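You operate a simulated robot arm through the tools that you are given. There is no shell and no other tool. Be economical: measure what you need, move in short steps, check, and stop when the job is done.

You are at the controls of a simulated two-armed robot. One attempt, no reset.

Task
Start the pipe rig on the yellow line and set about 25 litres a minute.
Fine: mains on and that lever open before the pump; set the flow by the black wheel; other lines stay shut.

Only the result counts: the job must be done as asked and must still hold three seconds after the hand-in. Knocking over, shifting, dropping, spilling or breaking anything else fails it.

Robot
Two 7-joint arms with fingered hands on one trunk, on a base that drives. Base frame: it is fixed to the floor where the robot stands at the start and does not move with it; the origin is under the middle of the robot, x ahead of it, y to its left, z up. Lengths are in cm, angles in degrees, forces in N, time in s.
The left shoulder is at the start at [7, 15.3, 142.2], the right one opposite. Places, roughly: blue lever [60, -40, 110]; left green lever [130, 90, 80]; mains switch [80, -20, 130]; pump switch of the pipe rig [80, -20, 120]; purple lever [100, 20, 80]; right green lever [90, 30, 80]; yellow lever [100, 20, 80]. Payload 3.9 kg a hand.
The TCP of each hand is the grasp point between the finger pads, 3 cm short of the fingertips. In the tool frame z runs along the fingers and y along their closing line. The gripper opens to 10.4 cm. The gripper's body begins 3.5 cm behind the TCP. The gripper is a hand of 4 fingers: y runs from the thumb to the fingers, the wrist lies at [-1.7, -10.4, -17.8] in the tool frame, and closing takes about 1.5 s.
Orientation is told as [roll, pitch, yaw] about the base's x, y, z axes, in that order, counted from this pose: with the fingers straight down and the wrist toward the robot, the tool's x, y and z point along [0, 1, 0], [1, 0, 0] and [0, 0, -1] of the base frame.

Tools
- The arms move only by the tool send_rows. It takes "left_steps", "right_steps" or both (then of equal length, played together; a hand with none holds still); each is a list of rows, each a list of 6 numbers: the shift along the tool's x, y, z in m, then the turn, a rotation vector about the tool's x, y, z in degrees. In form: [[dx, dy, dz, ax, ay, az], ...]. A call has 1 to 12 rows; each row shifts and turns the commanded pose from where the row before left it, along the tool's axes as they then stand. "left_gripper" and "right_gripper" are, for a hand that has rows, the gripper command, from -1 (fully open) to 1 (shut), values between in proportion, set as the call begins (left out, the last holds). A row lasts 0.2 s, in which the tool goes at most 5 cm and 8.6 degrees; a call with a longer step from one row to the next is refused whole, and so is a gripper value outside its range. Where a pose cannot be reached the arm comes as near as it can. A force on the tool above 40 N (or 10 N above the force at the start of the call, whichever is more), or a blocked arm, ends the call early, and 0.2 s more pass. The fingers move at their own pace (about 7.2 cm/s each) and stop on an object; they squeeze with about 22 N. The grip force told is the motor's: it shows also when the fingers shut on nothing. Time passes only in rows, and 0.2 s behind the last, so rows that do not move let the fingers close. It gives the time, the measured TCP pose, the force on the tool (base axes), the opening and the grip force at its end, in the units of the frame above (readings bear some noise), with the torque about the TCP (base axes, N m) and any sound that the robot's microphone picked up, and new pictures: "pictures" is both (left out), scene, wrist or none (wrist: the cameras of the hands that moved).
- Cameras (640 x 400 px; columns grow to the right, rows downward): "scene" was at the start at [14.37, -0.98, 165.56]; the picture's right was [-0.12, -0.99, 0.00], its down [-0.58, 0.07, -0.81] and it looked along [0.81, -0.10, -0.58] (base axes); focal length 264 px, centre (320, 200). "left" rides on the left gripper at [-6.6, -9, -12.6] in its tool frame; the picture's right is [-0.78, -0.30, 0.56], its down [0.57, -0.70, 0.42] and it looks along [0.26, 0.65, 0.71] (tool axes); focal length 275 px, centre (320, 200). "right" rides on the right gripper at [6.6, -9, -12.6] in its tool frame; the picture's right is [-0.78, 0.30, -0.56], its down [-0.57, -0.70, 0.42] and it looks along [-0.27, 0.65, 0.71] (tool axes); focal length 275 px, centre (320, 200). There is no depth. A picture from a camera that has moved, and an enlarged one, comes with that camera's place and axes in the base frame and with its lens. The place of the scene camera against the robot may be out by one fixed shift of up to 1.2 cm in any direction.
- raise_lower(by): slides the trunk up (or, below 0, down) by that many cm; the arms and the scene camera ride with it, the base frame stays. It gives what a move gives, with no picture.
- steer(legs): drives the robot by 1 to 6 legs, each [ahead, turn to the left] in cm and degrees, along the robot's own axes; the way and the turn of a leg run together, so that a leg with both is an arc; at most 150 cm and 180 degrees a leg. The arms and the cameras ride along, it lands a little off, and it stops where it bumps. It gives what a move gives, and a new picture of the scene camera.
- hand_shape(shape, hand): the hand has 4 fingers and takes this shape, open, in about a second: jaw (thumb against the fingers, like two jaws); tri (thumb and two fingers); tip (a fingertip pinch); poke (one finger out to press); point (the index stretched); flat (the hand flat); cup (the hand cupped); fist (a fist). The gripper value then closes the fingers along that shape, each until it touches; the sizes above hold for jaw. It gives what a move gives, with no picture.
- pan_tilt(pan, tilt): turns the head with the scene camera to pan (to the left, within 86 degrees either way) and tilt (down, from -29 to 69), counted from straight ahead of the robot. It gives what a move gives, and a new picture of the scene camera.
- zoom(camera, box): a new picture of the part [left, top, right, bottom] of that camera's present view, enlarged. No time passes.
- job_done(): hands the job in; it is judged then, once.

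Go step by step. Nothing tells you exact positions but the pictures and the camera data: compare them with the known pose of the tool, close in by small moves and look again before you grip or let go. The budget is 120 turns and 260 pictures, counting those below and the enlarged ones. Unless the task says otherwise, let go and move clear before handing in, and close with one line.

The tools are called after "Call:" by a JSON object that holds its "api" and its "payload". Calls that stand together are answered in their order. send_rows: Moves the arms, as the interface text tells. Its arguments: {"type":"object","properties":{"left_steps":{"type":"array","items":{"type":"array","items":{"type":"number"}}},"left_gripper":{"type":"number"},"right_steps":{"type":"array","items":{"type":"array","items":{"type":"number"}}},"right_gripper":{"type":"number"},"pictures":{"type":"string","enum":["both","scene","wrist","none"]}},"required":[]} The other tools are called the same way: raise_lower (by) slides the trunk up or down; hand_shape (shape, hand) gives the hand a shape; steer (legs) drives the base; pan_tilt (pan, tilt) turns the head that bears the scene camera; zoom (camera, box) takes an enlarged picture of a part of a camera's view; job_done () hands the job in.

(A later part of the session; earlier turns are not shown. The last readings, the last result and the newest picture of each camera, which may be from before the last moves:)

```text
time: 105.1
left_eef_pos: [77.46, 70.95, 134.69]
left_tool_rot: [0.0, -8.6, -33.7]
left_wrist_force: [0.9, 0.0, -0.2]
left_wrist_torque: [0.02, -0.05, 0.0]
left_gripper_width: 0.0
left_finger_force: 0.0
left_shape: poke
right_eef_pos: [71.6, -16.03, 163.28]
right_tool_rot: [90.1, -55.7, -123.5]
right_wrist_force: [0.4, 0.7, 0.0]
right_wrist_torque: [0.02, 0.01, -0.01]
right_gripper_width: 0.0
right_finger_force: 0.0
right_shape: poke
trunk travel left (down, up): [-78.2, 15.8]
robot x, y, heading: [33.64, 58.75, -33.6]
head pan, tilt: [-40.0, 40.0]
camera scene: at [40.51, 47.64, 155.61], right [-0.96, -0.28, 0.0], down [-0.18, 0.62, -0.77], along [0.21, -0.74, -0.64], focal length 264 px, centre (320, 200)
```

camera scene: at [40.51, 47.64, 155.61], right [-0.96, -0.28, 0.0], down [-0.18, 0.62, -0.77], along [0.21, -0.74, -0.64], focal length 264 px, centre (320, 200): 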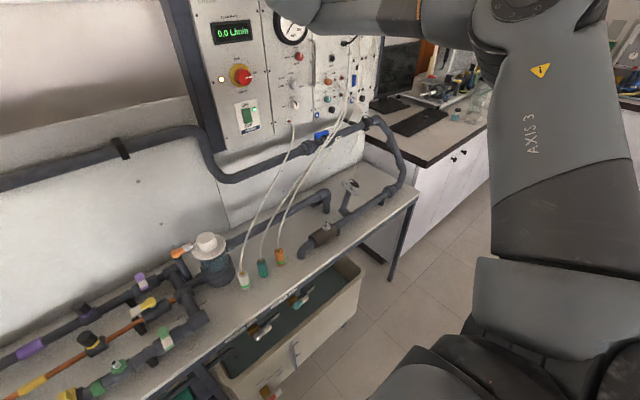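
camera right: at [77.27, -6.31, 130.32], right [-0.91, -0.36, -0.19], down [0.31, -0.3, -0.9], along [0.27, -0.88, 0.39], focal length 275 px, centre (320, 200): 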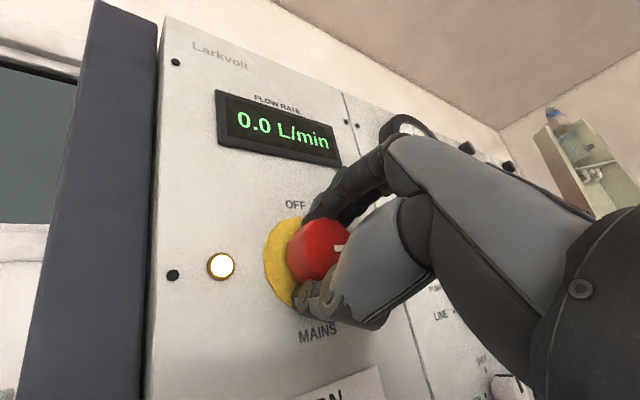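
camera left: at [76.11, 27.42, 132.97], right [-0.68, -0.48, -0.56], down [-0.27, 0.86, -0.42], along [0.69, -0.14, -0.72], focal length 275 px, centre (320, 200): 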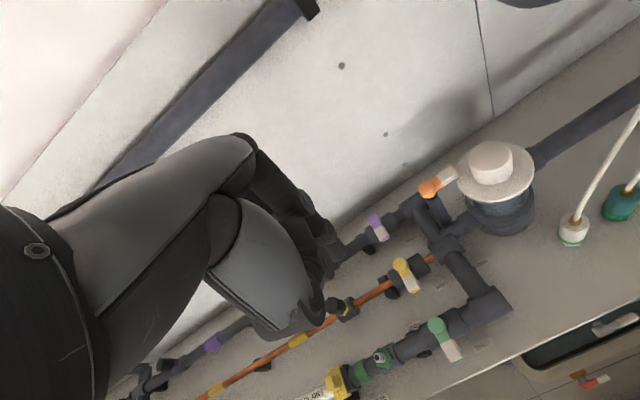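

The wheel is at ≈[51.8, -42.9, 89.3], its axis pointing up ~45° and to the right/back. I'll retract the right hand to tool-down, open it to jaw, then drive to a spot nearer the wheel.

Call:
{"api": "send_rows", "payload": {"right_steps": [[0, 0, -0.04, 0, 0, -8.5], [0, 0, -0.04, 0, 0, -8.5], [0, 0, -0.04, 0, 0, -8.5], [0, 0, -0.03, 0, 0, -8.5], [0, 0, 0, 8.5, 0, 0], [0, 0, 0, 8.5, 0, 0], [0, 0, 0, 8.5, 0, 0], [0, 0, 0, 8.5, 0, 0], [0, 0, 0, 8.5, 0, 0], [0, 0, 0, 8.5, 0, 0], [0, 0, 0, 8.5, 0, 0], [0, 0, 0, 8.5, 0, 0]], "pictures": "none"}}

Call:
{"api": "hand_shape", "payload": {"hand": "right", "shape": "jaw"}}

Call:
{"api": "steer", "payload": {"legs": [[-15, 0], [0, -70]]}}

```text
time: 107.7
left_eef_pos: [77.61, 71.19, 134.78]
left_tool_rot: [0.0, -8.5, -33.8]
left_wrist_force: [-0.3, 0.5, -0.2]
left_wrist_torque: [0.03, -0.01, 0.01]
left_gripper_width: 0.0
left_finger_force: 0.1
left_shape: poke
right_eef_pos: [60.75, -6.74, 163.53]
right_tool_rot: [-2.2, -46.3, -33.3]
right_wrist_force: [0.3, 0.1, -0.4]
right_wrist_torque: [-0.03, -0.03, -0.02]
right_gripper_width: 0.01
right_finger_force: 0.1
right_shape: poke
right hand out of reach, approached as far as the arm can: row 7, 8, 10, 11, 12
trunk travel left (down, up): [-78.2, 15.8]
robot x, y, heading: [33.29, 58.7, -33.8]
head pan, tilt: [-40.0, 40.0]
```

```text
time: 108.6
left_eef_pos: [77.58, 71.11, 134.84]
left_tool_rot: [-0.1, -8.6, -33.9]
left_wrist_force: [0.0, -0.7, 0.1]
left_wrist_torque: [0.02, 0.02, 0.0]
left_gripper_width: 0.01
left_finger_force: 0.1
left_shape: poke
right_eef_pos: [60.7, -6.67, 163.58]
right_tool_rot: [-2.2, -46.3, -33.3]
right_wrist_force: [0.1, 0.6, -0.5]
right_wrist_torque: [0.02, 0.0, -0.03]
right_gripper_width: 10.38
right_finger_force: 0.0
right_shape: jaw
trunk travel left (down, up): [-78.2, 15.8]
robot x, y, heading: [33.1, 58.73, -33.5]
head pan, tilt: [-40.0, 40.0]
```

```text
time: 113.0
left_eef_pos: [48.5, 29.71, 134.8]
left_tool_rot: [0.0, -8.4, -103.0]
left_wrist_force: [0.2, -0.2, -0.7]
left_wrist_torque: [0.03, 0.0, 0.01]
left_gripper_width: 0.0
left_finger_force: 0.0
left_shape: poke
right_eef_pos: [-30.39, 17.96, 163.49]
right_tool_rot: [-2.2, -46.3, -102.7]
right_wrist_force: [-0.1, 0.2, 0.5]
right_wrist_torque: [0.03, -0.01, -0.02]
right_gripper_width: 10.41
right_finger_force: 0.1
right_shape: jaw
trunk travel left (down, up): [-78.2, 15.8]
robot x, y, heading: [20.53, 66.55, -103.0]
head pan, tilt: [-40.0, 40.0]
camera scene: at [13.73, 56.8, 155.6], right [-0.6, 0.8, 0.0], down [0.51, 0.39, -0.77], along [-0.61, -0.46, -0.64], focal length 264 px, centre (320, 200)
```

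scene: 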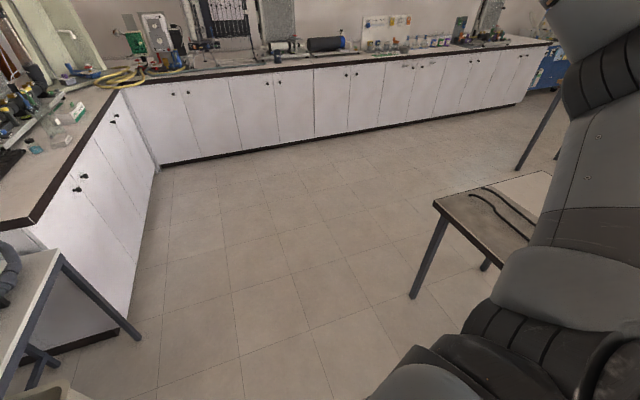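

Path is clear. Drive along the rig and turn back to face it.

Call:
{"api": "steer", "payload": {"legs": [[0, 8.3], [53.4, 0], [0, 61]]}}

Call:
{"api": "pan_tilt", "payload": {"pan": -25, "tilt": 45}}

Call:
{"api": "zoom", "payload": {"camera": "scene", "box": [280, 180, 400, 280]}}

```text
time: 119.5
left_eef_pos: [60.71, 26.76, 134.65]
left_tool_rot: [0.0, -8.6, -32.7]
left_wrist_force: [0.4, -0.1, -0.1]
left_wrist_torque: [0.04, 0.0, -0.01]
left_gripper_width: 0.0
left_finger_force: 0.1
left_shape: poke
right_eef_pos: [45.15, -51.52, 163.6]
right_tool_rot: [-2.1, -46.3, -32.3]
right_wrist_force: [-0.3, 0.0, 0.4]
right_wrist_torque: [-0.02, 0.02, 0.02]
right_gripper_width: 10.4
right_finger_force: 0.1
right_shape: jaw
trunk travel left (down, up): [-78.2, 15.8]
robot x, y, heading: [16.62, 12.86, -32.6]
head pan, tilt: [-40.0, 40.0]
camera scene: at [23.98, 2.46, 155.6], right [-0.95, -0.3, 0.0], down [-0.19, 0.61, -0.77], along [0.23, -0.73, -0.64], focal length 264 px, centre (320, 200)
```

scene: 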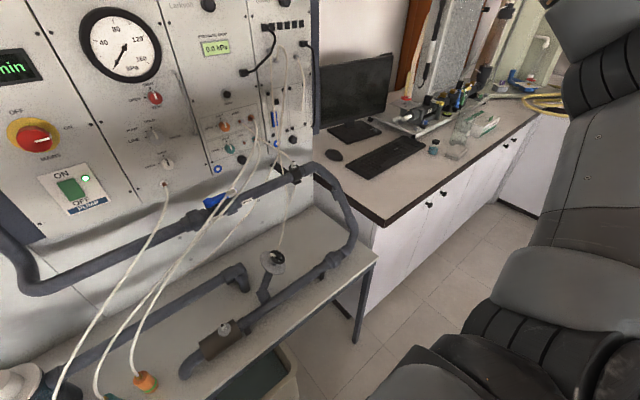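

```text
time: 120.2
left_eef_pos: [60.61, 26.65, 134.78]
left_tool_rot: [0.1, -8.5, -32.6]
left_wrist_force: [-0.6, -0.4, 0.8]
left_wrist_torque: [0.01, 0.01, 0.0]
left_gripper_width: 0.01
left_finger_force: 0.1
left_shape: poke
right_eef_pos: [45.08, -51.5, 163.56]
right_tool_rot: [-2.1, -46.3, -32.2]
right_wrist_force: [-0.2, 1.0, 0.6]
right_wrist_torque: [0.04, 0.0, 0.01]
right_gripper_width: 10.39
right_finger_force: 0.0
right_shape: jaw
trunk travel left (down, up): [-78.2, 15.8]
robot x, y, heading: [16.84, 13.36, -32.1]
head pan, tilt: [-25.0, 45.0]
camera scene: at [25.84, 3.76, 154.88], right [-0.84, -0.53, 0.0], down [-0.38, 0.6, -0.71], along [0.38, -0.6, -0.71], focal length 264 px, centre (320, 200)
```

scene: 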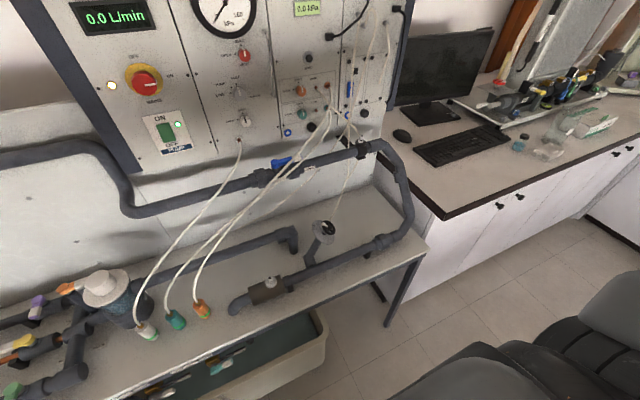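

```text
4.00 times, centred on (340, 230) of scene
camera zoom: at [25.84, 3.76, 154.88], right [-0.84, -0.53, 0.0], down [-0.38, 0.6, -0.71], along [0.38, -0.6, -0.71], focal length 1057 px, centre (240, 80)
```

zoom: 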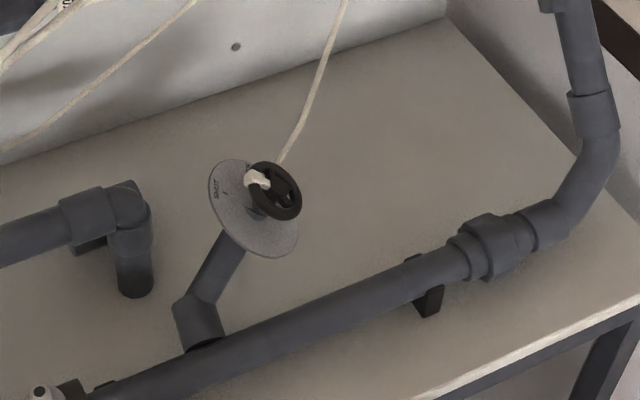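

I now have the wheel axis ≈ (-0.48, -0.42, 0.77). I lower the right hand and return it to tool-down first.

Call:
{"api": "send_rows", "payload": {"right_steps": [[0, -0.035, 0.034, 0, 0, 0], [0, -0.035, 0.034, 0, 0, 0], [0, -0.035, 0.034, 0, 0, 0], [0, -0.035, 0.034, 0, 0, 0], [0, -0.035, 0.034, 0, 0, 0], [0, -0.02, 0.02, 0, 0, 0], [0, 0, 0, 8.5, 0, 0], [0, 0, 0, 8.5, 0, 0], [0, 0, 0, 8.5, 0, 0], [0, 0, 0, 8.5, 0, 0], [0, 0, 0, 8.5, 0, 0], [0, 0, 0, 0, 0, 0]], "pictures": "scene"}}

```text
time: 122.8
left_eef_pos: [60.73, 26.61, 134.82]
left_tool_rot: [0.0, -8.3, -32.7]
left_wrist_force: [0.2, 1.0, -0.3]
left_wrist_torque: [0.0, 0.08, -0.02]
left_gripper_width: 0.0
left_finger_force: 0.1
left_shape: poke
right_eef_pos: [45.43, -51.71, 136.32]
right_tool_rot: [-2.0, -5.5, -33.6]
right_wrist_force: [0.3, 0.4, -0.2]
right_wrist_torque: [0.03, 0.01, 0.0]
right_gripper_width: 10.4
right_finger_force: 0.0
right_shape: jaw
right hand out of reach, approached as far as the arm can: row 11
trunk travel left (down, up): [-78.2, 15.8]
robot x, y, heading: [16.68, 13.11, -32.7]
head pan, tilt: [-25.0, 45.0]
camera scene: at [25.95, 3.73, 154.87], right [-0.84, -0.54, 0.0], down [-0.38, 0.6, -0.71], along [0.38, -0.6, -0.71], focal length 264 px, centre (320, 200)
```

scene: 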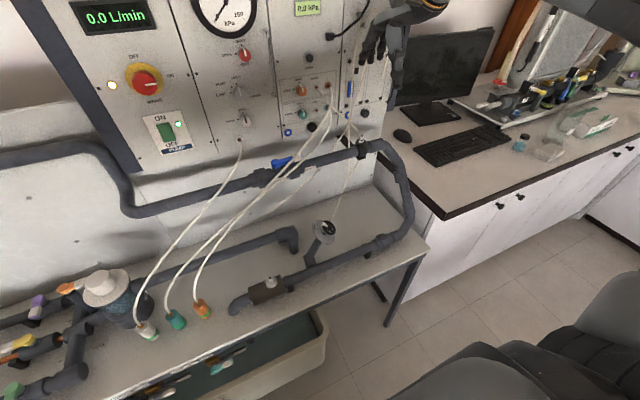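

Call:
{"api": "zoom", "payload": {"camera": "scene", "box": [305, 205, 355, 245]}}

Call:
{"api": "zoom", "payload": {"camera": "scene", "box": [300, 90, 400, 240]}}

```text
10.00 times, centred on (330, 225) of scene
camera zoom: at [25.95, 3.73, 154.87], right [-0.84, -0.54, 0.0], down [-0.38, 0.6, -0.71], along [0.38, -0.6, -0.71], focal length 2643 px, centre (220, -50)
```

zoom: 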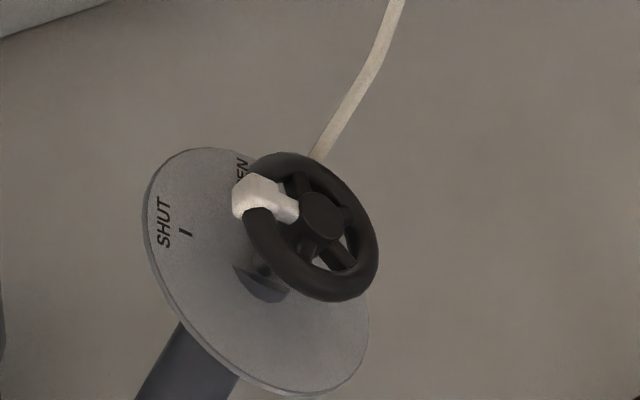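

```text
2.67 times, centred on (350, 165) of scene
camera zoom: at [25.95, 3.73, 154.87], right [-0.84, -0.54, 0.0], down [-0.38, 0.6, -0.71], along [0.38, -0.6, -0.71], focal length 705 px, centre (240, 293)
```

zoom: 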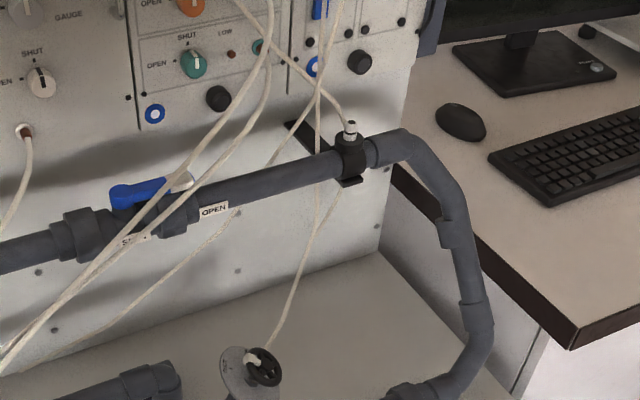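

The white spoke is the pointer, currently at SHUT. I tilt the hand onto the wheel axis and come down to a stand-off 13 cm from the wheel.

Call:
{"api": "send_rows", "payload": {"right_steps": [[0, 0, 0, -0.8, 7.7, 0], [0, 0, 0, -0.8, 7.7, 0], [0, 0, 0, -0.8, 7.7, 0], [0, 0, 0, -0.8, 7.7, 0], [0, 0, 0, -0.8, 7.7, 0], [-0.026, -0.002, 0.038, 0, 0, 0], [-0.026, -0.002, 0.038, 0, 0, 0], [-0.026, -0.002, 0.038, 0, 0, 0], [-0.026, -0.002, 0.038, 0, 0, 0], [-0.026, -0.002, 0.038, 0, 0, 0], [-0.026, -0.002, 0.038, 0, 0, 0], [0, 0, 0, 0, 0, 0]]}}

```text
time: 125.4
left_eef_pos: [60.56, 26.7, 134.75]
left_tool_rot: [0.0, -8.5, -32.7]
left_wrist_force: [0.7, 0.7, 0.2]
left_wrist_torque: [0.03, -0.02, 0.0]
left_gripper_width: 0.0
left_finger_force: 0.1
left_shape: poke
right_eef_pos: [49.07, -31.91, 117.9]
right_tool_rot: [36.5, -7.2, -35.6]
right_wrist_force: [0.7, 0.3, 0.3]
right_wrist_torque: [0.02, -0.01, -0.02]
right_gripper_width: 10.4
right_finger_force: 0.3
right_shape: jaw
right hand out of reach, approached as far as the arm can: row 1, 2, 3, 4, 5, 6, 7, 8, 9, 10, 11
trunk travel left (down, up): [-78.2, 15.8]
robot x, y, heading: [16.67, 13.21, -32.7]
head pan, tilt: [-25.0, 45.0]
camera scene: at [25.81, 3.75, 154.88], right [-0.84, -0.54, 0.0], down [-0.38, 0.6, -0.71], along [0.38, -0.6, -0.71], focal length 264 px, centre (320, 200)
camera right: at [38.99, -27.44, 130.75], right [-0.31, -0.95, 0.02], down [-0.62, 0.18, -0.77], along [0.72, -0.26, -0.64], focal length 275 px, centre (320, 200)
```

scene: 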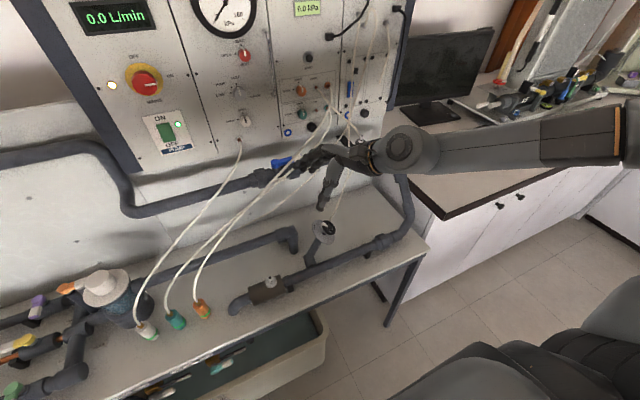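
right: 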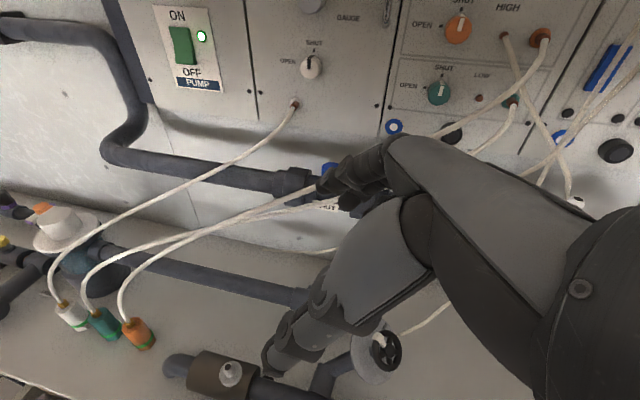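

The wrist is limited in this roll again; I roll −45° so the forearm comes more from the right, then move back toward the stand-off point.

Call:
{"api": "send_rows", "payload": {"right_steps": [[0, 0, 0, 0, 0, -8.5], [0, 0, 0, 0, 0, -8.5], [0, 0, 0, 0, 0, -8.5], [0, 0, 0, 0, 0, -8.5], [0, 0, 0, 0, 0, -8.5], [0, 0, 0, 0, 0, -8.5], [0, 0, 0, 0, 0, 0]], "pictures": "scene"}}

```text
time: 127.0
left_eef_pos: [60.76, 26.67, 134.75]
left_tool_rot: [-0.1, -8.4, -32.7]
left_wrist_force: [-0.1, 0.4, 0.2]
left_wrist_torque: [0.01, 0.01, 0.02]
left_gripper_width: 0.0
left_finger_force: 0.0
left_shape: poke
right_eef_pos: [48.9, -14.85, 122.55]
right_tool_rot: [23.9, -33.0, 4.8]
right_wrist_force: [0.1, 0.5, 0.3]
right_wrist_torque: [0.0, -0.01, -0.03]
right_gripper_width: 10.41
right_finger_force: 0.1
right_shape: jaw
right hand out of reach, approached as far as the arm can: row 1, 2, 3, 4, 5
trunk travel left (down, up): [-78.2, 15.8]
robot x, y, heading: [16.88, 13.0, -32.5]
head pan, tilt: [-25.0, 45.0]
camera scene: at [25.91, 3.81, 154.87], right [-0.84, -0.54, 0.0], down [-0.38, 0.6, -0.71], along [0.38, -0.6, -0.71], focal length 264 px, centre (320, 200)
```

scene: 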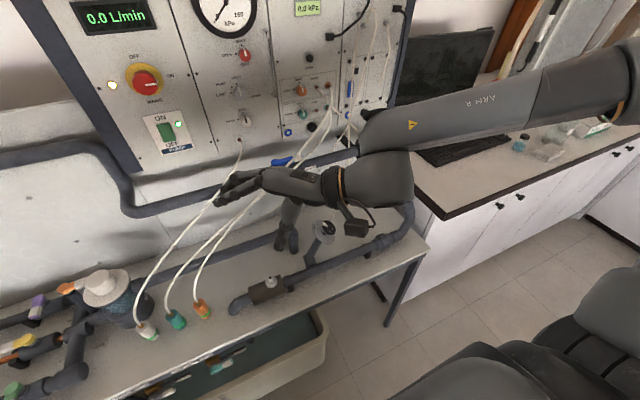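

This orientation is reachable when the wheel is almost straight ahead of me, so I shift the robot ~20 cm to the right.

Call:
{"api": "steer", "payload": {"legs": [[-12, 0], [0, -60], [23, 0], [0, 59], [5, 0]]}}

Call:
{"api": "pan_tilt", "payload": {"pan": 0, "tilt": 40}}

```text
time: 135.4
left_eef_pos: [52.84, 7.21, 134.95]
left_tool_rot: [0.0, -9.0, -33.7]
left_wrist_force: [-0.5, 0.7, 0.7]
left_wrist_torque: [-0.06, -0.08, 0.01]
left_gripper_width: 0.0
left_finger_force: 0.1
left_shape: poke
right_eef_pos: [40.46, -34.13, 122.92]
right_tool_rot: [23.6, -33.5, 3.9]
right_wrist_force: [-1.3, 0.3, 0.3]
right_wrist_torque: [-0.05, -0.03, -0.09]
right_gripper_width: 10.41
right_finger_force: 0.1
right_shape: jaw
trunk travel left (down, up): [-78.2, 15.8]
robot x, y, heading: [9.76, -6.26, -33.6]
head pan, tilt: [-25.0, 45.0]
camera scene: at [17.55, -14.93, 154.99], right [-0.85, -0.52, 0.0], down [-0.36, 0.6, -0.71], along [0.37, -0.61, -0.7], focal length 264 px, centre (320, 200)
```

scene: 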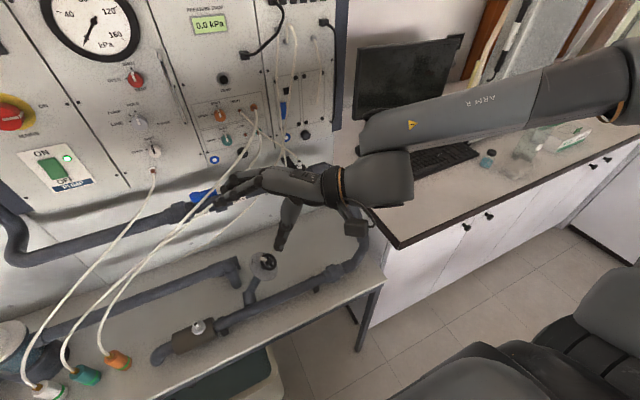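

```text
time: 136.3
left_eef_pos: [53.99, 6.52, 134.68]
left_tool_rot: [0.0, -8.4, -33.8]
left_wrist_force: [-0.5, -0.3, 0.2]
left_wrist_torque: [0.02, 0.04, -0.03]
left_gripper_width: 0.01
left_finger_force: 0.0
left_shape: poke
right_eef_pos: [41.53, -34.68, 122.53]
right_tool_rot: [24.1, -32.9, 3.7]
right_wrist_force: [0.2, 1.0, -0.1]
right_wrist_torque: [0.04, -0.02, 0.0]
right_gripper_width: 10.41
right_finger_force: 0.1
right_shape: jaw
trunk travel left (down, up): [-78.2, 15.8]
robot x, y, heading: [9.71, -5.68, -33.8]
head pan, tilt: [0.0, 40.0]
camera scene: at [21.72, -13.54, 155.57], right [-0.55, -0.83, 0.0], down [-0.54, 0.36, -0.76], along [0.64, -0.42, -0.64], focal length 264 px, centre (320, 200)
```

scene: 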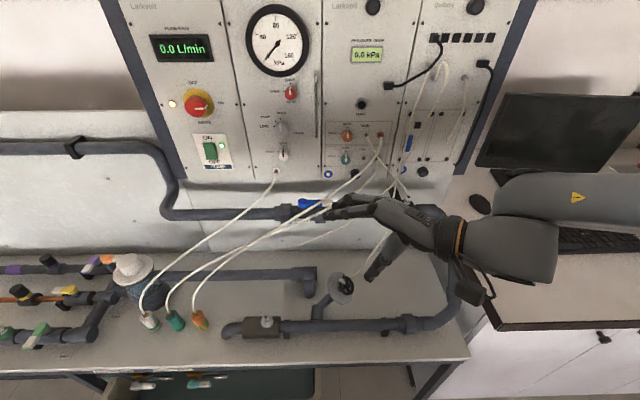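

Now display and wheel are both in view. The hand already points along the wheel axis; I move toward the stand-off point.

Call:
{"api": "send_rows", "payload": {"right_steps": [[-0.0268, -0.0124, 0.0185, 0, 0, 0], [-0.0268, -0.0124, 0.0185, 0, 0, 0], [-0.0268, -0.0124, 0.0185, 0, 0, 0], [-0.0268, -0.0124, 0.0185, 0, 0, 0], [-0.0268, -0.0124, 0.0185, 0, 0, 0], [-0.0268, -0.0124, 0.0185, 0, 0, 0], [-0.0268, -0.0124, 0.0185, 0, 0, 0], [-0.0268, -0.0124, 0.0185, 0, 0, 0], [0, 0, 0, 0, 0, 0]]}}

```text
time: 138.3
left_eef_pos: [53.68, 6.78, 134.85]
left_tool_rot: [0.1, -8.5, -33.7]
left_wrist_force: [0.4, 0.1, 0.6]
left_wrist_torque: [0.02, -0.03, 0.0]
left_gripper_width: 0.03
left_finger_force: 0.2
left_shape: poke
right_eef_pos: [40.28, -47.02, 108.33]
right_tool_rot: [23.9, -33.0, 3.7]
right_wrist_force: [-0.4, -0.1, 0.4]
right_wrist_torque: [0.0, 0.02, -0.02]
right_gripper_width: 10.38
right_finger_force: 0.0
right_shape: jaw
right hand out of reach, approached as far as the arm can: row 5, 6, 7, 8
trunk travel left (down, up): [-78.2, 15.8]
robot x, y, heading: [9.39, -6.0, -33.7]
head pan, tilt: [0.0, 40.0]
camera scene: at [21.45, -13.34, 155.6], right [-0.55, -0.83, 0.0], down [-0.54, 0.36, -0.77], along [0.64, -0.42, -0.64], focal length 264 px, centre (320, 200)
camera right: at [24.92, -47.1, 115.51], right [0.2, -0.92, 0.32], down [-0.23, -0.37, -0.9], along [0.95, 0.11, -0.28], focal length 275 px, centre (320, 200)
```

scene: 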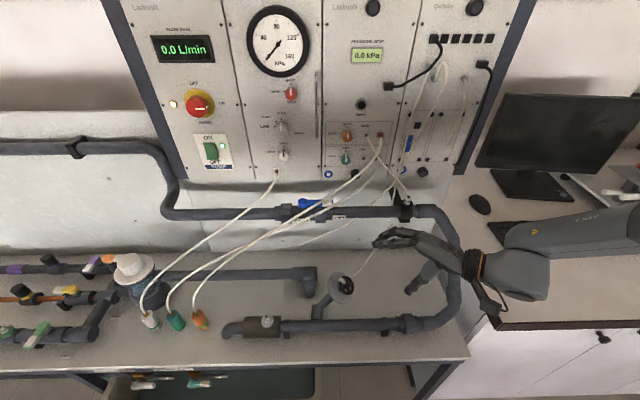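
right: 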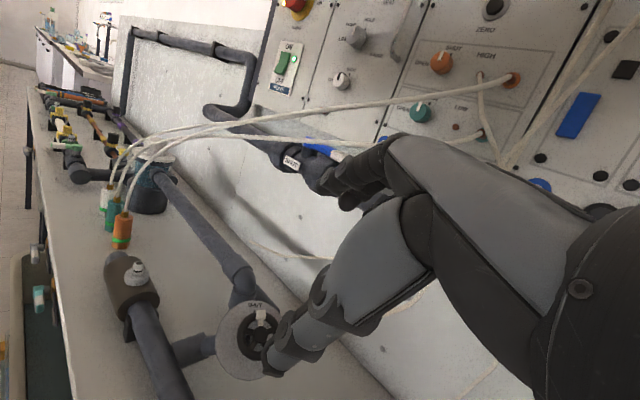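

Call:
{"api": "zoom", "payload": {"camera": "right", "box": [200, 270, 320, 400]}}

Call:
{"api": "zoom", "payload": {"camera": "scene", "box": [310, 255, 390, 325]}}

```text
3.08 times, centred on (260, 335) of right
camera zoom: at [24.92, -47.1, 115.51], right [0.2, -0.92, 0.32], down [-0.23, -0.37, -0.9], along [0.95, 0.11, -0.28], focal length 847 px, centre (505, -215)
```

zoom: 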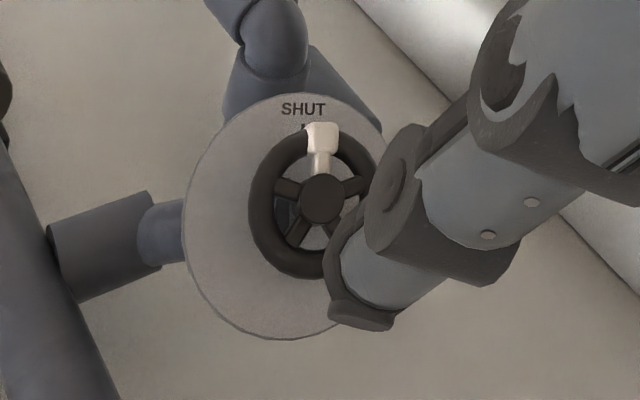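

```text
5.71 times, centred on (350, 290) of scene
camera zoom: at [21.45, -13.34, 155.6], right [-0.55, -0.83, 0.0], down [-0.54, 0.36, -0.77], along [0.64, -0.42, -0.64], focal length 1510 px, centre (149, -314)
```

zoom: 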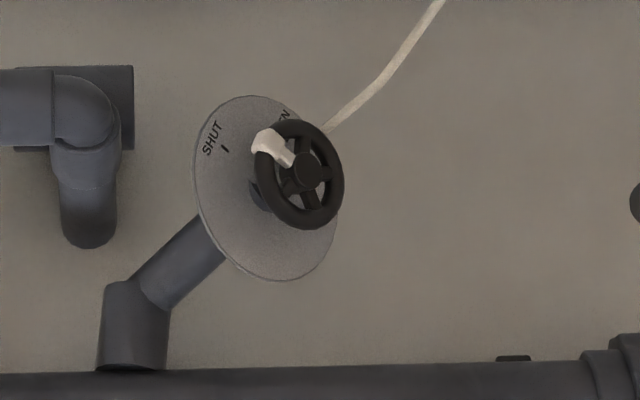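

SHUT and OPEN marks lie a quarter turn apart (clockwise to open). Now lower the trunk 10 cm and advance the base.

Call:
{"api": "steer", "payload": {"legs": [[5.3, 2.3]]}}

Call:
{"api": "raise_lower", "payload": {"by": -10}}

Call:
{"api": "zoom", "payload": {"camera": "right", "box": [0, 0, 640, 400]}}

```text
time: 139.2
left_eef_pos: [56.7, 6.21, 135.03]
left_tool_rot: [0.1, -9.0, -31.4]
left_wrist_force: [-0.5, 0.6, 0.2]
left_wrist_torque: [-0.03, -0.09, 0.02]
left_gripper_width: 0.01
left_finger_force: 0.1
left_shape: poke
right_eef_pos: [45.54, -48.15, 108.84]
right_tool_rot: [23.8, -33.4, 6.2]
right_wrist_force: [-1.5, 0.3, -0.1]
right_wrist_torque: [-0.05, -0.04, -0.04]
right_gripper_width: 10.41
right_finger_force: 0.1
right_shape: jaw
trunk travel left (down, up): [-78.2, 15.8]
robot x, y, heading: [13.79, -8.58, -31.5]
head pan, tilt: [0.0, 40.0]
camera scene: at [25.0, -15.15, 155.73], right [-0.52, -0.85, 0.0], down [-0.54, 0.33, -0.77], along [0.66, -0.4, -0.64], focal length 264 px, centre (320, 200)
```

scene: 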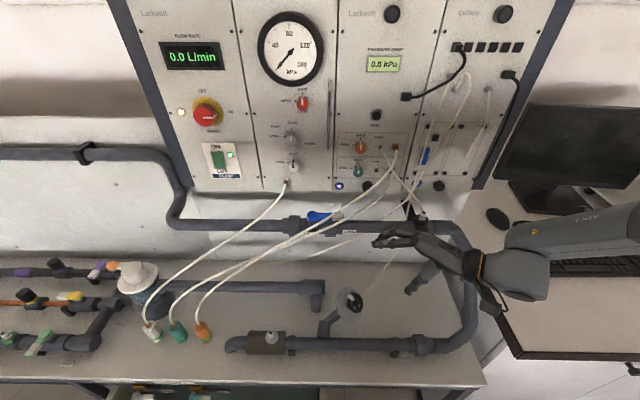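

```text
time: 140.6
left_eef_pos: [57.68, 5.64, 124.86]
left_tool_rot: [0.0, -8.6, -31.3]
left_wrist_force: [0.1, -0.1, -0.3]
left_wrist_torque: [0.02, 0.01, -0.04]
left_gripper_width: 0.0
left_finger_force: 0.0
left_shape: poke
right_eef_pos: [46.32, -48.49, 98.37]
right_tool_rot: [24.0, -33.1, 6.0]
right_wrist_force: [-0.4, -0.3, -0.5]
right_wrist_torque: [-0.02, 0.02, 0.02]
right_gripper_width: 10.42
right_finger_force: 0.1
right_shape: jaw
trunk travel left (down, up): [-68.2, 25.8]
robot x, y, heading: [14.12, -8.62, -31.3]
head pan, tilt: [0.0, 40.0]
```

```text
1.00 times, centred on (320, 200) of right
camera zoom: at [31.01, -49.28, 105.51], right [0.24, -0.92, 0.32], down [-0.21, -0.37, -0.9], along [0.95, 0.15, -0.28], focal length 275 px, centre (320, 200)
```

zoom: 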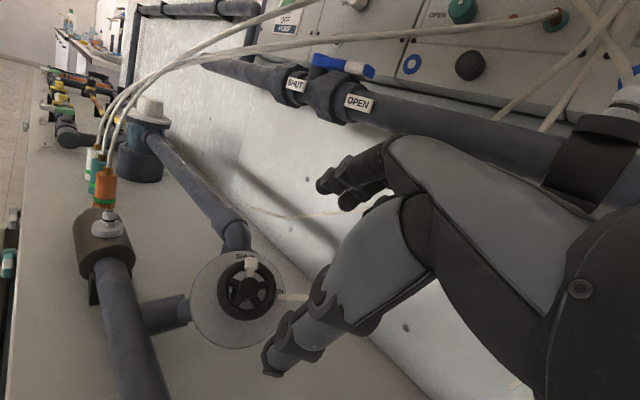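

The wheel is on the hand's axis about 13.7 cm ahead. Advance 9 cm and look.

Call:
{"api": "send_rows", "payload": {"right_steps": [[0, 0, 0.03, 0, 0, 0], [0, 0, 0.03, 0, 0, 0], [0, 0, 0.03, 0, 0, 0], [0, 0, 0, 0, 0, 0]]}}

```text
time: 141.6
left_eef_pos: [57.7, 5.53, 124.78]
left_tool_rot: [-0.1, -8.5, -31.2]
left_wrist_force: [-0.1, -0.4, -0.1]
left_wrist_torque: [0.03, 0.01, -0.04]
left_gripper_width: 0.0
left_finger_force: 0.0
left_shape: poke
right_eef_pos: [46.47, -44.4, 98.35]
right_tool_rot: [23.9, -32.9, 6.1]
right_wrist_force: [0.4, 1.0, -0.5]
right_wrist_torque: [-0.01, 0.0, -0.01]
right_gripper_width: 10.41
right_finger_force: 0.1
right_shape: jaw
right hand out of reach, approached as far as the arm can: row 1, 2, 3
trunk travel left (down, up): [-68.2, 25.8]
robot x, y, heading: [13.85, -8.89, -31.4]
head pan, tilt: [0.0, 40.0]
camera scene: at [26.17, -15.73, 145.6], right [-0.52, -0.85, 0.0], down [-0.55, 0.33, -0.77], along [0.65, -0.4, -0.64], focal length 264 px, centre (320, 200)
camera right: at [31.09, -45.23, 105.46], right [0.24, -0.91, 0.32], down [-0.21, -0.38, -0.9], along [0.95, 0.15, -0.28], focal length 275 px, centre (320, 200)
```

scene: 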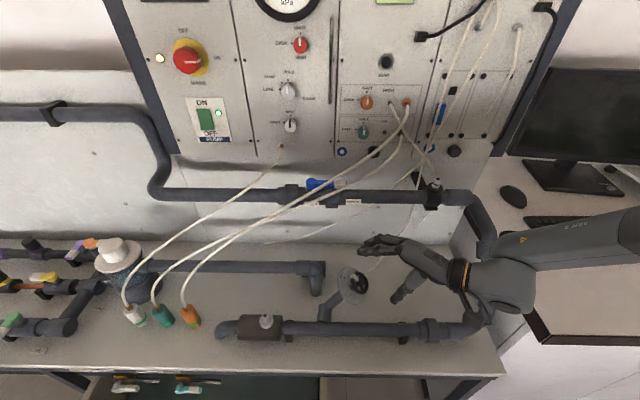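
right: 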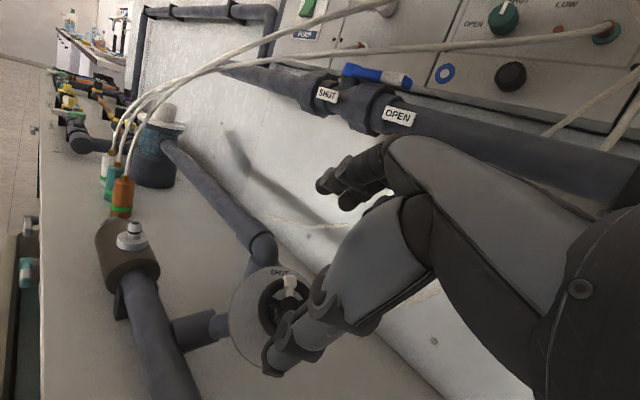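

The arm stalls along part of this move, so I use base and trunk: first to a point on the wheel axis 7 cm from final.

Call:
{"api": "steer", "payload": {"legs": [[2.7, 0]]}}

Call:
{"api": "raise_lower", "payload": {"by": -3.75}}

Call:
{"api": "send_rows", "payload": {"right_steps": [[0, 0, 0.01, 0, 0, 0], [0, 0, 0.01, 0, 0, 0], [0, 0, 0, 0, 0, 0]]}}

```text
time: 142.4
left_eef_pos: [59.48, 4.45, 124.97]
left_tool_rot: [0.0, -8.8, -31.3]
left_wrist_force: [-0.8, 0.4, -0.2]
left_wrist_torque: [-0.05, -0.02, 0.0]
left_gripper_width: 0.0
left_finger_force: 0.1
left_shape: poke
right_eef_pos: [48.27, -45.72, 98.59]
right_tool_rot: [23.9, -33.0, 6.2]
right_wrist_force: [0.6, -0.6, -0.9]
right_wrist_torque: [-0.02, 0.01, -0.02]
right_gripper_width: 10.4
right_finger_force: 0.0
right_shape: jaw
trunk travel left (down, up): [-68.2, 25.8]
robot x, y, heading: [16.3, -10.39, -31.3]
head pan, tilt: [0.0, 40.0]
camera scene: at [27.96, -16.8, 145.67], right [-0.52, -0.85, 0.0], down [-0.55, 0.33, -0.77], along [0.66, -0.4, -0.64], focal length 264 px, centre (320, 200)
```

scene: 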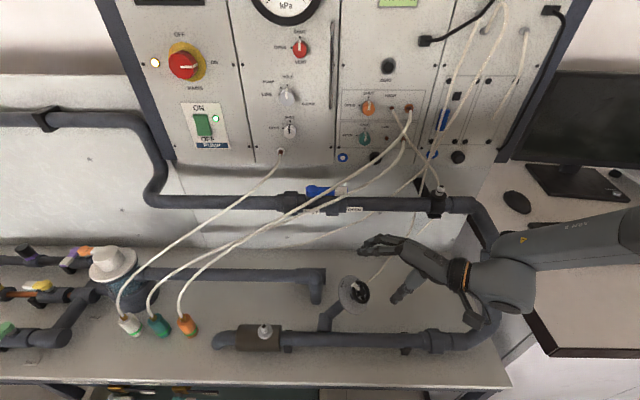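

```text
time: 143.2
left_eef_pos: [59.9, 4.23, 121.1]
left_tool_rot: [0.1, -8.5, -31.4]
left_wrist_force: [0.4, -0.1, 0.6]
left_wrist_torque: [-0.02, -0.02, -0.02]
left_gripper_width: 0.0
left_finger_force: 0.1
left_shape: poke
right_eef_pos: [48.75, -45.89, 94.68]
right_tool_rot: [23.9, -33.0, 6.0]
right_wrist_force: [0.0, -0.4, -0.1]
right_wrist_torque: [-0.01, 0.02, 0.0]
right_gripper_width: 10.39
right_finger_force: 0.2
right_shape: jaw
trunk travel left (down, up): [-64.5, 29.5]
robot x, y, heading: [16.13, -9.77, -31.4]
head pan, tilt: [0.0, 40.0]
```

```text
time: 144.0
left_eef_pos: [59.86, 4.25, 120.97]
left_tool_rot: [0.0, -8.5, -31.2]
left_wrist_force: [0.7, 0.5, -1.0]
left_wrist_torque: [0.01, -0.01, 0.0]
left_gripper_width: 0.02
left_finger_force: 0.1
left_shape: poke
right_eef_pos: [48.6, -45.81, 94.61]
right_tool_rot: [24.0, -32.9, 6.2]
right_wrist_force: [0.4, -0.5, -0.3]
right_wrist_torque: [-0.03, -0.05, 0.01]
right_gripper_width: 10.41
right_finger_force: 0.0
right_shape: jaw
right hand out of reach, approached as far as the arm can: row 1, 2
trunk travel left (down, up): [-64.5, 29.5]
robot x, y, heading: [16.56, -10.29, -31.4]
head pan, tilt: [0.0, 40.0]
camera scene: at [28.44, -17.11, 141.85], right [-0.52, -0.85, 0.0], down [-0.55, 0.33, -0.77], along [0.65, -0.4, -0.64], focal length 264 px, centre (320, 200)
camera right: at [33.37, -46.61, 101.72], right [0.24, -0.91, 0.32], down [-0.21, -0.38, -0.9], along [0.95, 0.15, -0.28], focal length 275 px, centre (320, 200)
```

scene: 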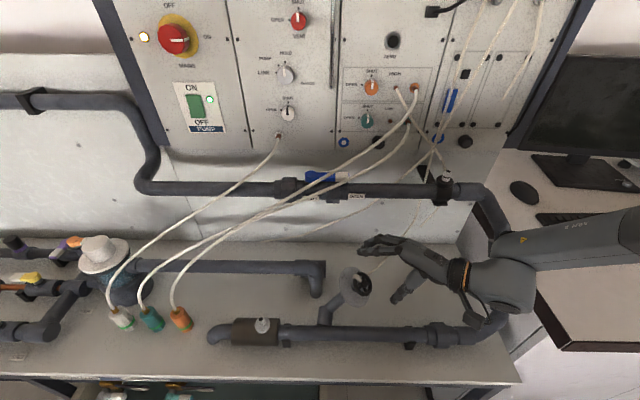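
right: 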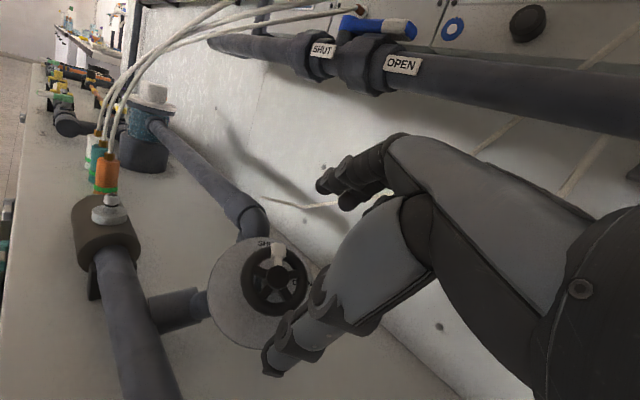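

On axis, 8 cm away. I try the remaining motion as alternating small trunk-down and arm-left moves.

Call:
{"api": "raise_lower", "payload": {"by": -1.5}}

Call:
{"api": "send_rows", "payload": {"right_steps": [[0.0067, 0.0064, 0.0076, 0, 0, 0], [0, 0, 0, 0, 0, 0]], "pictures": "none"}}

```text
time: 144.6
left_eef_pos: [59.87, 4.22, 119.56]
left_tool_rot: [0.0, -8.5, -31.5]
left_wrist_force: [0.2, 0.6, 0.6]
left_wrist_torque: [0.0, -0.01, -0.03]
left_gripper_width: 0.0
left_finger_force: 0.2
left_shape: poke
right_eef_pos: [48.76, -45.9, 93.1]
right_tool_rot: [24.1, -32.9, 6.1]
right_wrist_force: [0.6, -0.4, -0.8]
right_wrist_torque: [-0.02, 0.03, -0.01]
right_gripper_width: 10.43
right_finger_force: 0.1
right_shape: jaw
trunk travel left (down, up): [-63.0, 31.0]
robot x, y, heading: [16.11, -10.18, -31.4]
head pan, tilt: [0.0, 40.0]
```

```text
time: 145.2
left_eef_pos: [59.91, 4.23, 119.55]
left_tool_rot: [-0.1, -8.5, -31.3]
left_wrist_force: [-0.6, 0.0, 0.3]
left_wrist_torque: [-0.01, 0.02, 0.0]
left_gripper_width: 0.02
left_finger_force: 0.1
left_shape: poke
right_eef_pos: [49.15, -44.8, 93.35]
right_tool_rot: [24.0, -32.9, 6.0]
right_wrist_force: [0.4, -0.3, -0.1]
right_wrist_torque: [0.01, 0.0, 0.03]
right_gripper_width: 10.38
right_finger_force: 0.0
right_shape: jaw
right hand out of reach, approached as far as the arm can: row 1
trunk travel left (down, up): [-63.0, 31.0]
robot x, y, heading: [16.34, -10.46, -31.4]
head pan, tilt: [0.0, 40.0]
```

Call:
{"api": "raise_lower", "payload": {"by": -1.5}}

Call:
{"api": "send_rows", "payload": {"right_steps": [[0.0075, 0.007, 0.0085, 0, 0, 0], [0, 0, 0, 0, 0, 0]], "pictures": "wrist"}}

Call:
{"api": "zoom", "payload": {"camera": "scene", "box": [310, 220, 450, 330]}}

```text
time: 145.9
left_eef_pos: [59.96, 4.31, 118.08]
left_tool_rot: [0.0, -8.4, -31.5]
left_wrist_force: [0.0, 0.2, -0.2]
left_wrist_torque: [-0.01, -0.01, -0.04]
left_gripper_width: 0.01
left_finger_force: 0.0
left_shape: poke
right_eef_pos: [49.15, -44.92, 91.99]
right_tool_rot: [23.9, -32.8, 6.1]
right_wrist_force: [0.4, 0.1, 0.9]
right_wrist_torque: [0.01, 0.01, 0.0]
right_gripper_width: 10.36
right_finger_force: 0.1
right_shape: jaw
trunk travel left (down, up): [-61.5, 32.5]
robot x, y, heading: [16.39, -10.17, -30.9]
head pan, tilt: [0.0, 40.0]
```

```text
time: 146.5
left_eef_pos: [59.97, 4.22, 118.12]
left_tool_rot: [0.0, -8.5, -31.3]
left_wrist_force: [-0.3, -0.1, 0.2]
left_wrist_torque: [0.02, 0.01, -0.02]
left_gripper_width: 0.0
left_finger_force: 0.0
left_shape: poke
right_eef_pos: [49.66, -43.97, 92.3]
right_tool_rot: [24.0, -32.9, 6.0]
right_wrist_force: [0.7, 0.7, 0.0]
right_wrist_torque: [0.01, 0.03, 0.03]
right_gripper_width: 10.38
right_finger_force: 0.1
right_shape: jaw
right hand out of reach, approached as far as the arm can: row 1
trunk travel left (down, up): [-61.5, 32.5]
robot x, y, heading: [16.21, -10.21, -31.3]
head pan, tilt: [0.0, 40.0]
camera right: at [34.38, -44.55, 99.45], right [0.24, -0.91, 0.32], down [-0.21, -0.38, -0.9], along [0.95, 0.15, -0.29], focal length 275 px, centre (320, 200)
```

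right: 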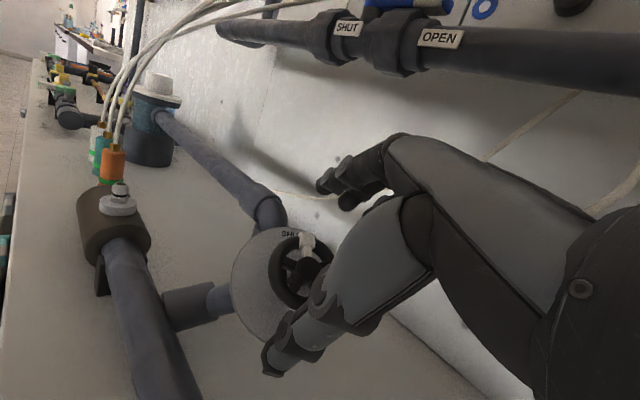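

```text
3.64 times, centred on (380, 275) of scene
camera zoom: at [28.44, -17.14, 138.85], right [-0.52, -0.85, 0.0], down [-0.55, 0.33, -0.77], along [0.65, -0.4, -0.64], focal length 961 px, centre (102, -73)
```

zoom: 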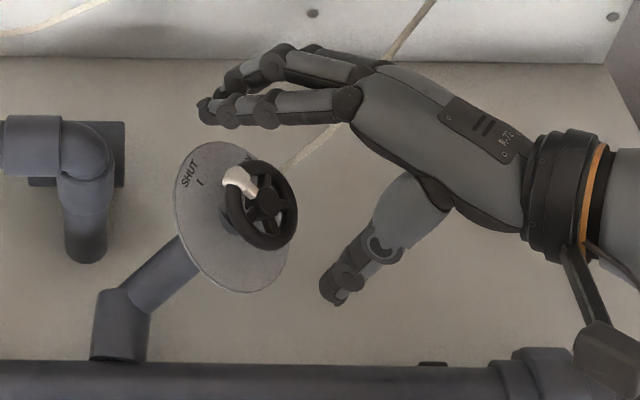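

Aligned; 2.7 cm more to go along the axis.

Call:
{"api": "raise_lower", "payload": {"by": -1.3}}

Call:
{"api": "send_rows", "payload": {"right_steps": [[0.0075, 0.007, 0.0085, 0, 0, 0], [0, 0, 0, 0, 0, 0]], "pictures": "none"}}

Call:
{"api": "raise_lower", "payload": {"by": -1.3}}

Call:
{"api": "send_rows", "payload": {"right_steps": [[0.006, 0.0056, 0.0068, 0, 0, 0], [0, 0, 0, 0, 0, 0]], "pictures": "wrist"}}

Call:
{"api": "zoom", "payload": {"camera": "scene", "box": [310, 220, 450, 330]}}

```text
time: 147.1
left_eef_pos: [59.93, 4.27, 116.76]
left_tool_rot: [0.0, -8.5, -31.4]
left_wrist_force: [0.0, -0.1, -0.4]
left_wrist_torque: [-0.02, -0.01, 0.01]
left_gripper_width: 0.0
left_finger_force: 0.1
left_shape: poke
right_eef_pos: [49.64, -43.85, 91.03]
right_tool_rot: [23.9, -32.9, 6.0]
right_wrist_force: [0.4, 0.6, 0.1]
right_wrist_torque: [-0.02, -0.03, -0.01]
right_gripper_width: 10.38
right_finger_force: 0.1
right_shape: jaw
trunk travel left (down, up): [-60.2, 33.8]
robot x, y, heading: [16.29, -10.32, -31.3]
head pan, tilt: [0.0, 40.0]
```

```text
time: 147.7
left_eef_pos: [59.9, 4.39, 116.8]
left_tool_rot: [0.0, -8.5, -31.4]
left_wrist_force: [0.0, -0.4, -0.9]
left_wrist_torque: [0.01, -0.03, -0.01]
left_gripper_width: 0.0
left_finger_force: 0.0
left_shape: poke
right_eef_pos: [50.1, -42.85, 91.45]
right_tool_rot: [23.9, -32.8, 6.0]
right_wrist_force: [0.3, 0.7, 0.3]
right_wrist_torque: [0.0, -0.01, 0.01]
right_gripper_width: 10.4
right_finger_force: 0.1
right_shape: jaw
right hand out of reach, approached as far as the arm can: row 1
trunk travel left (down, up): [-60.2, 33.8]
robot x, y, heading: [16.2, -10.45, -31.5]
head pan, tilt: [0.0, 40.0]
```

```text
time: 148.3
left_eef_pos: [60.0, 4.27, 115.31]
left_tool_rot: [-0.1, -8.5, -31.4]
left_wrist_force: [0.2, -0.1, 0.0]
left_wrist_torque: [0.0, -0.05, 0.0]
left_gripper_width: 0.0
left_finger_force: 0.0
left_shape: poke
right_eef_pos: [50.08, -42.81, 90.08]
right_tool_rot: [23.8, -32.8, 6.2]
right_wrist_force: [0.3, 0.2, 0.2]
right_wrist_torque: [0.03, 0.01, -0.01]
right_gripper_width: 10.4
right_finger_force: 0.1
right_shape: jaw
trunk travel left (down, up): [-58.9, 35.1]
robot x, y, heading: [16.2, -9.92, -31.6]
head pan, tilt: [0.0, 40.0]
```

```text
time: 148.9
left_eef_pos: [59.88, 4.2, 115.38]
left_tool_rot: [0.0, -8.5, -31.4]
left_wrist_force: [-0.4, 0.1, 0.1]
left_wrist_torque: [0.02, -0.04, 0.01]
left_gripper_width: 0.0
left_finger_force: 0.0
left_shape: poke
right_eef_pos: [50.36, -42.04, 90.44]
right_tool_rot: [23.8, -32.8, 6.0]
right_wrist_force: [0.2, 0.3, -0.4]
right_wrist_torque: [0.01, -0.01, 0.01]
right_gripper_width: 10.37
right_finger_force: 0.1
right_shape: jaw
right hand out of reach, approached as far as the arm can: row 1
trunk travel left (down, up): [-58.9, 35.1]
robot x, y, heading: [16.21, -10.14, -31.1]
head pan, tilt: [0.0, 40.0]
camera right: at [35.2, -42.65, 97.63], right [0.24, -0.91, 0.33], down [-0.22, -0.38, -0.9], along [0.95, 0.15, -0.29], focal length 275 px, centre (320, 200)
```

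right: 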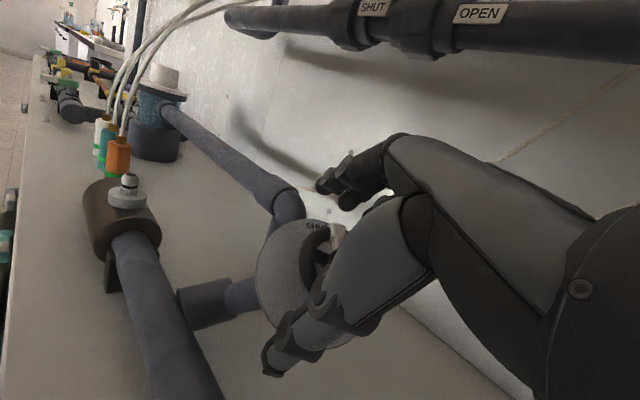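

```text
3.64 times, centred on (380, 275) of scene
camera zoom: at [28.44, -17.13, 136.25], right [-0.52, -0.85, 0.0], down [-0.55, 0.33, -0.77], along [0.65, -0.4, -0.64], focal length 961 px, centre (102, -73)
```

zoom: 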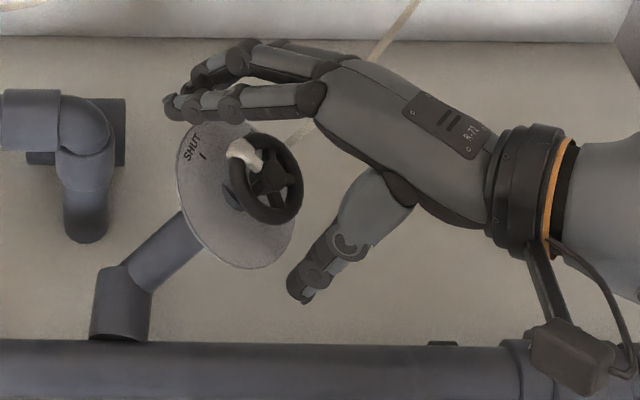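

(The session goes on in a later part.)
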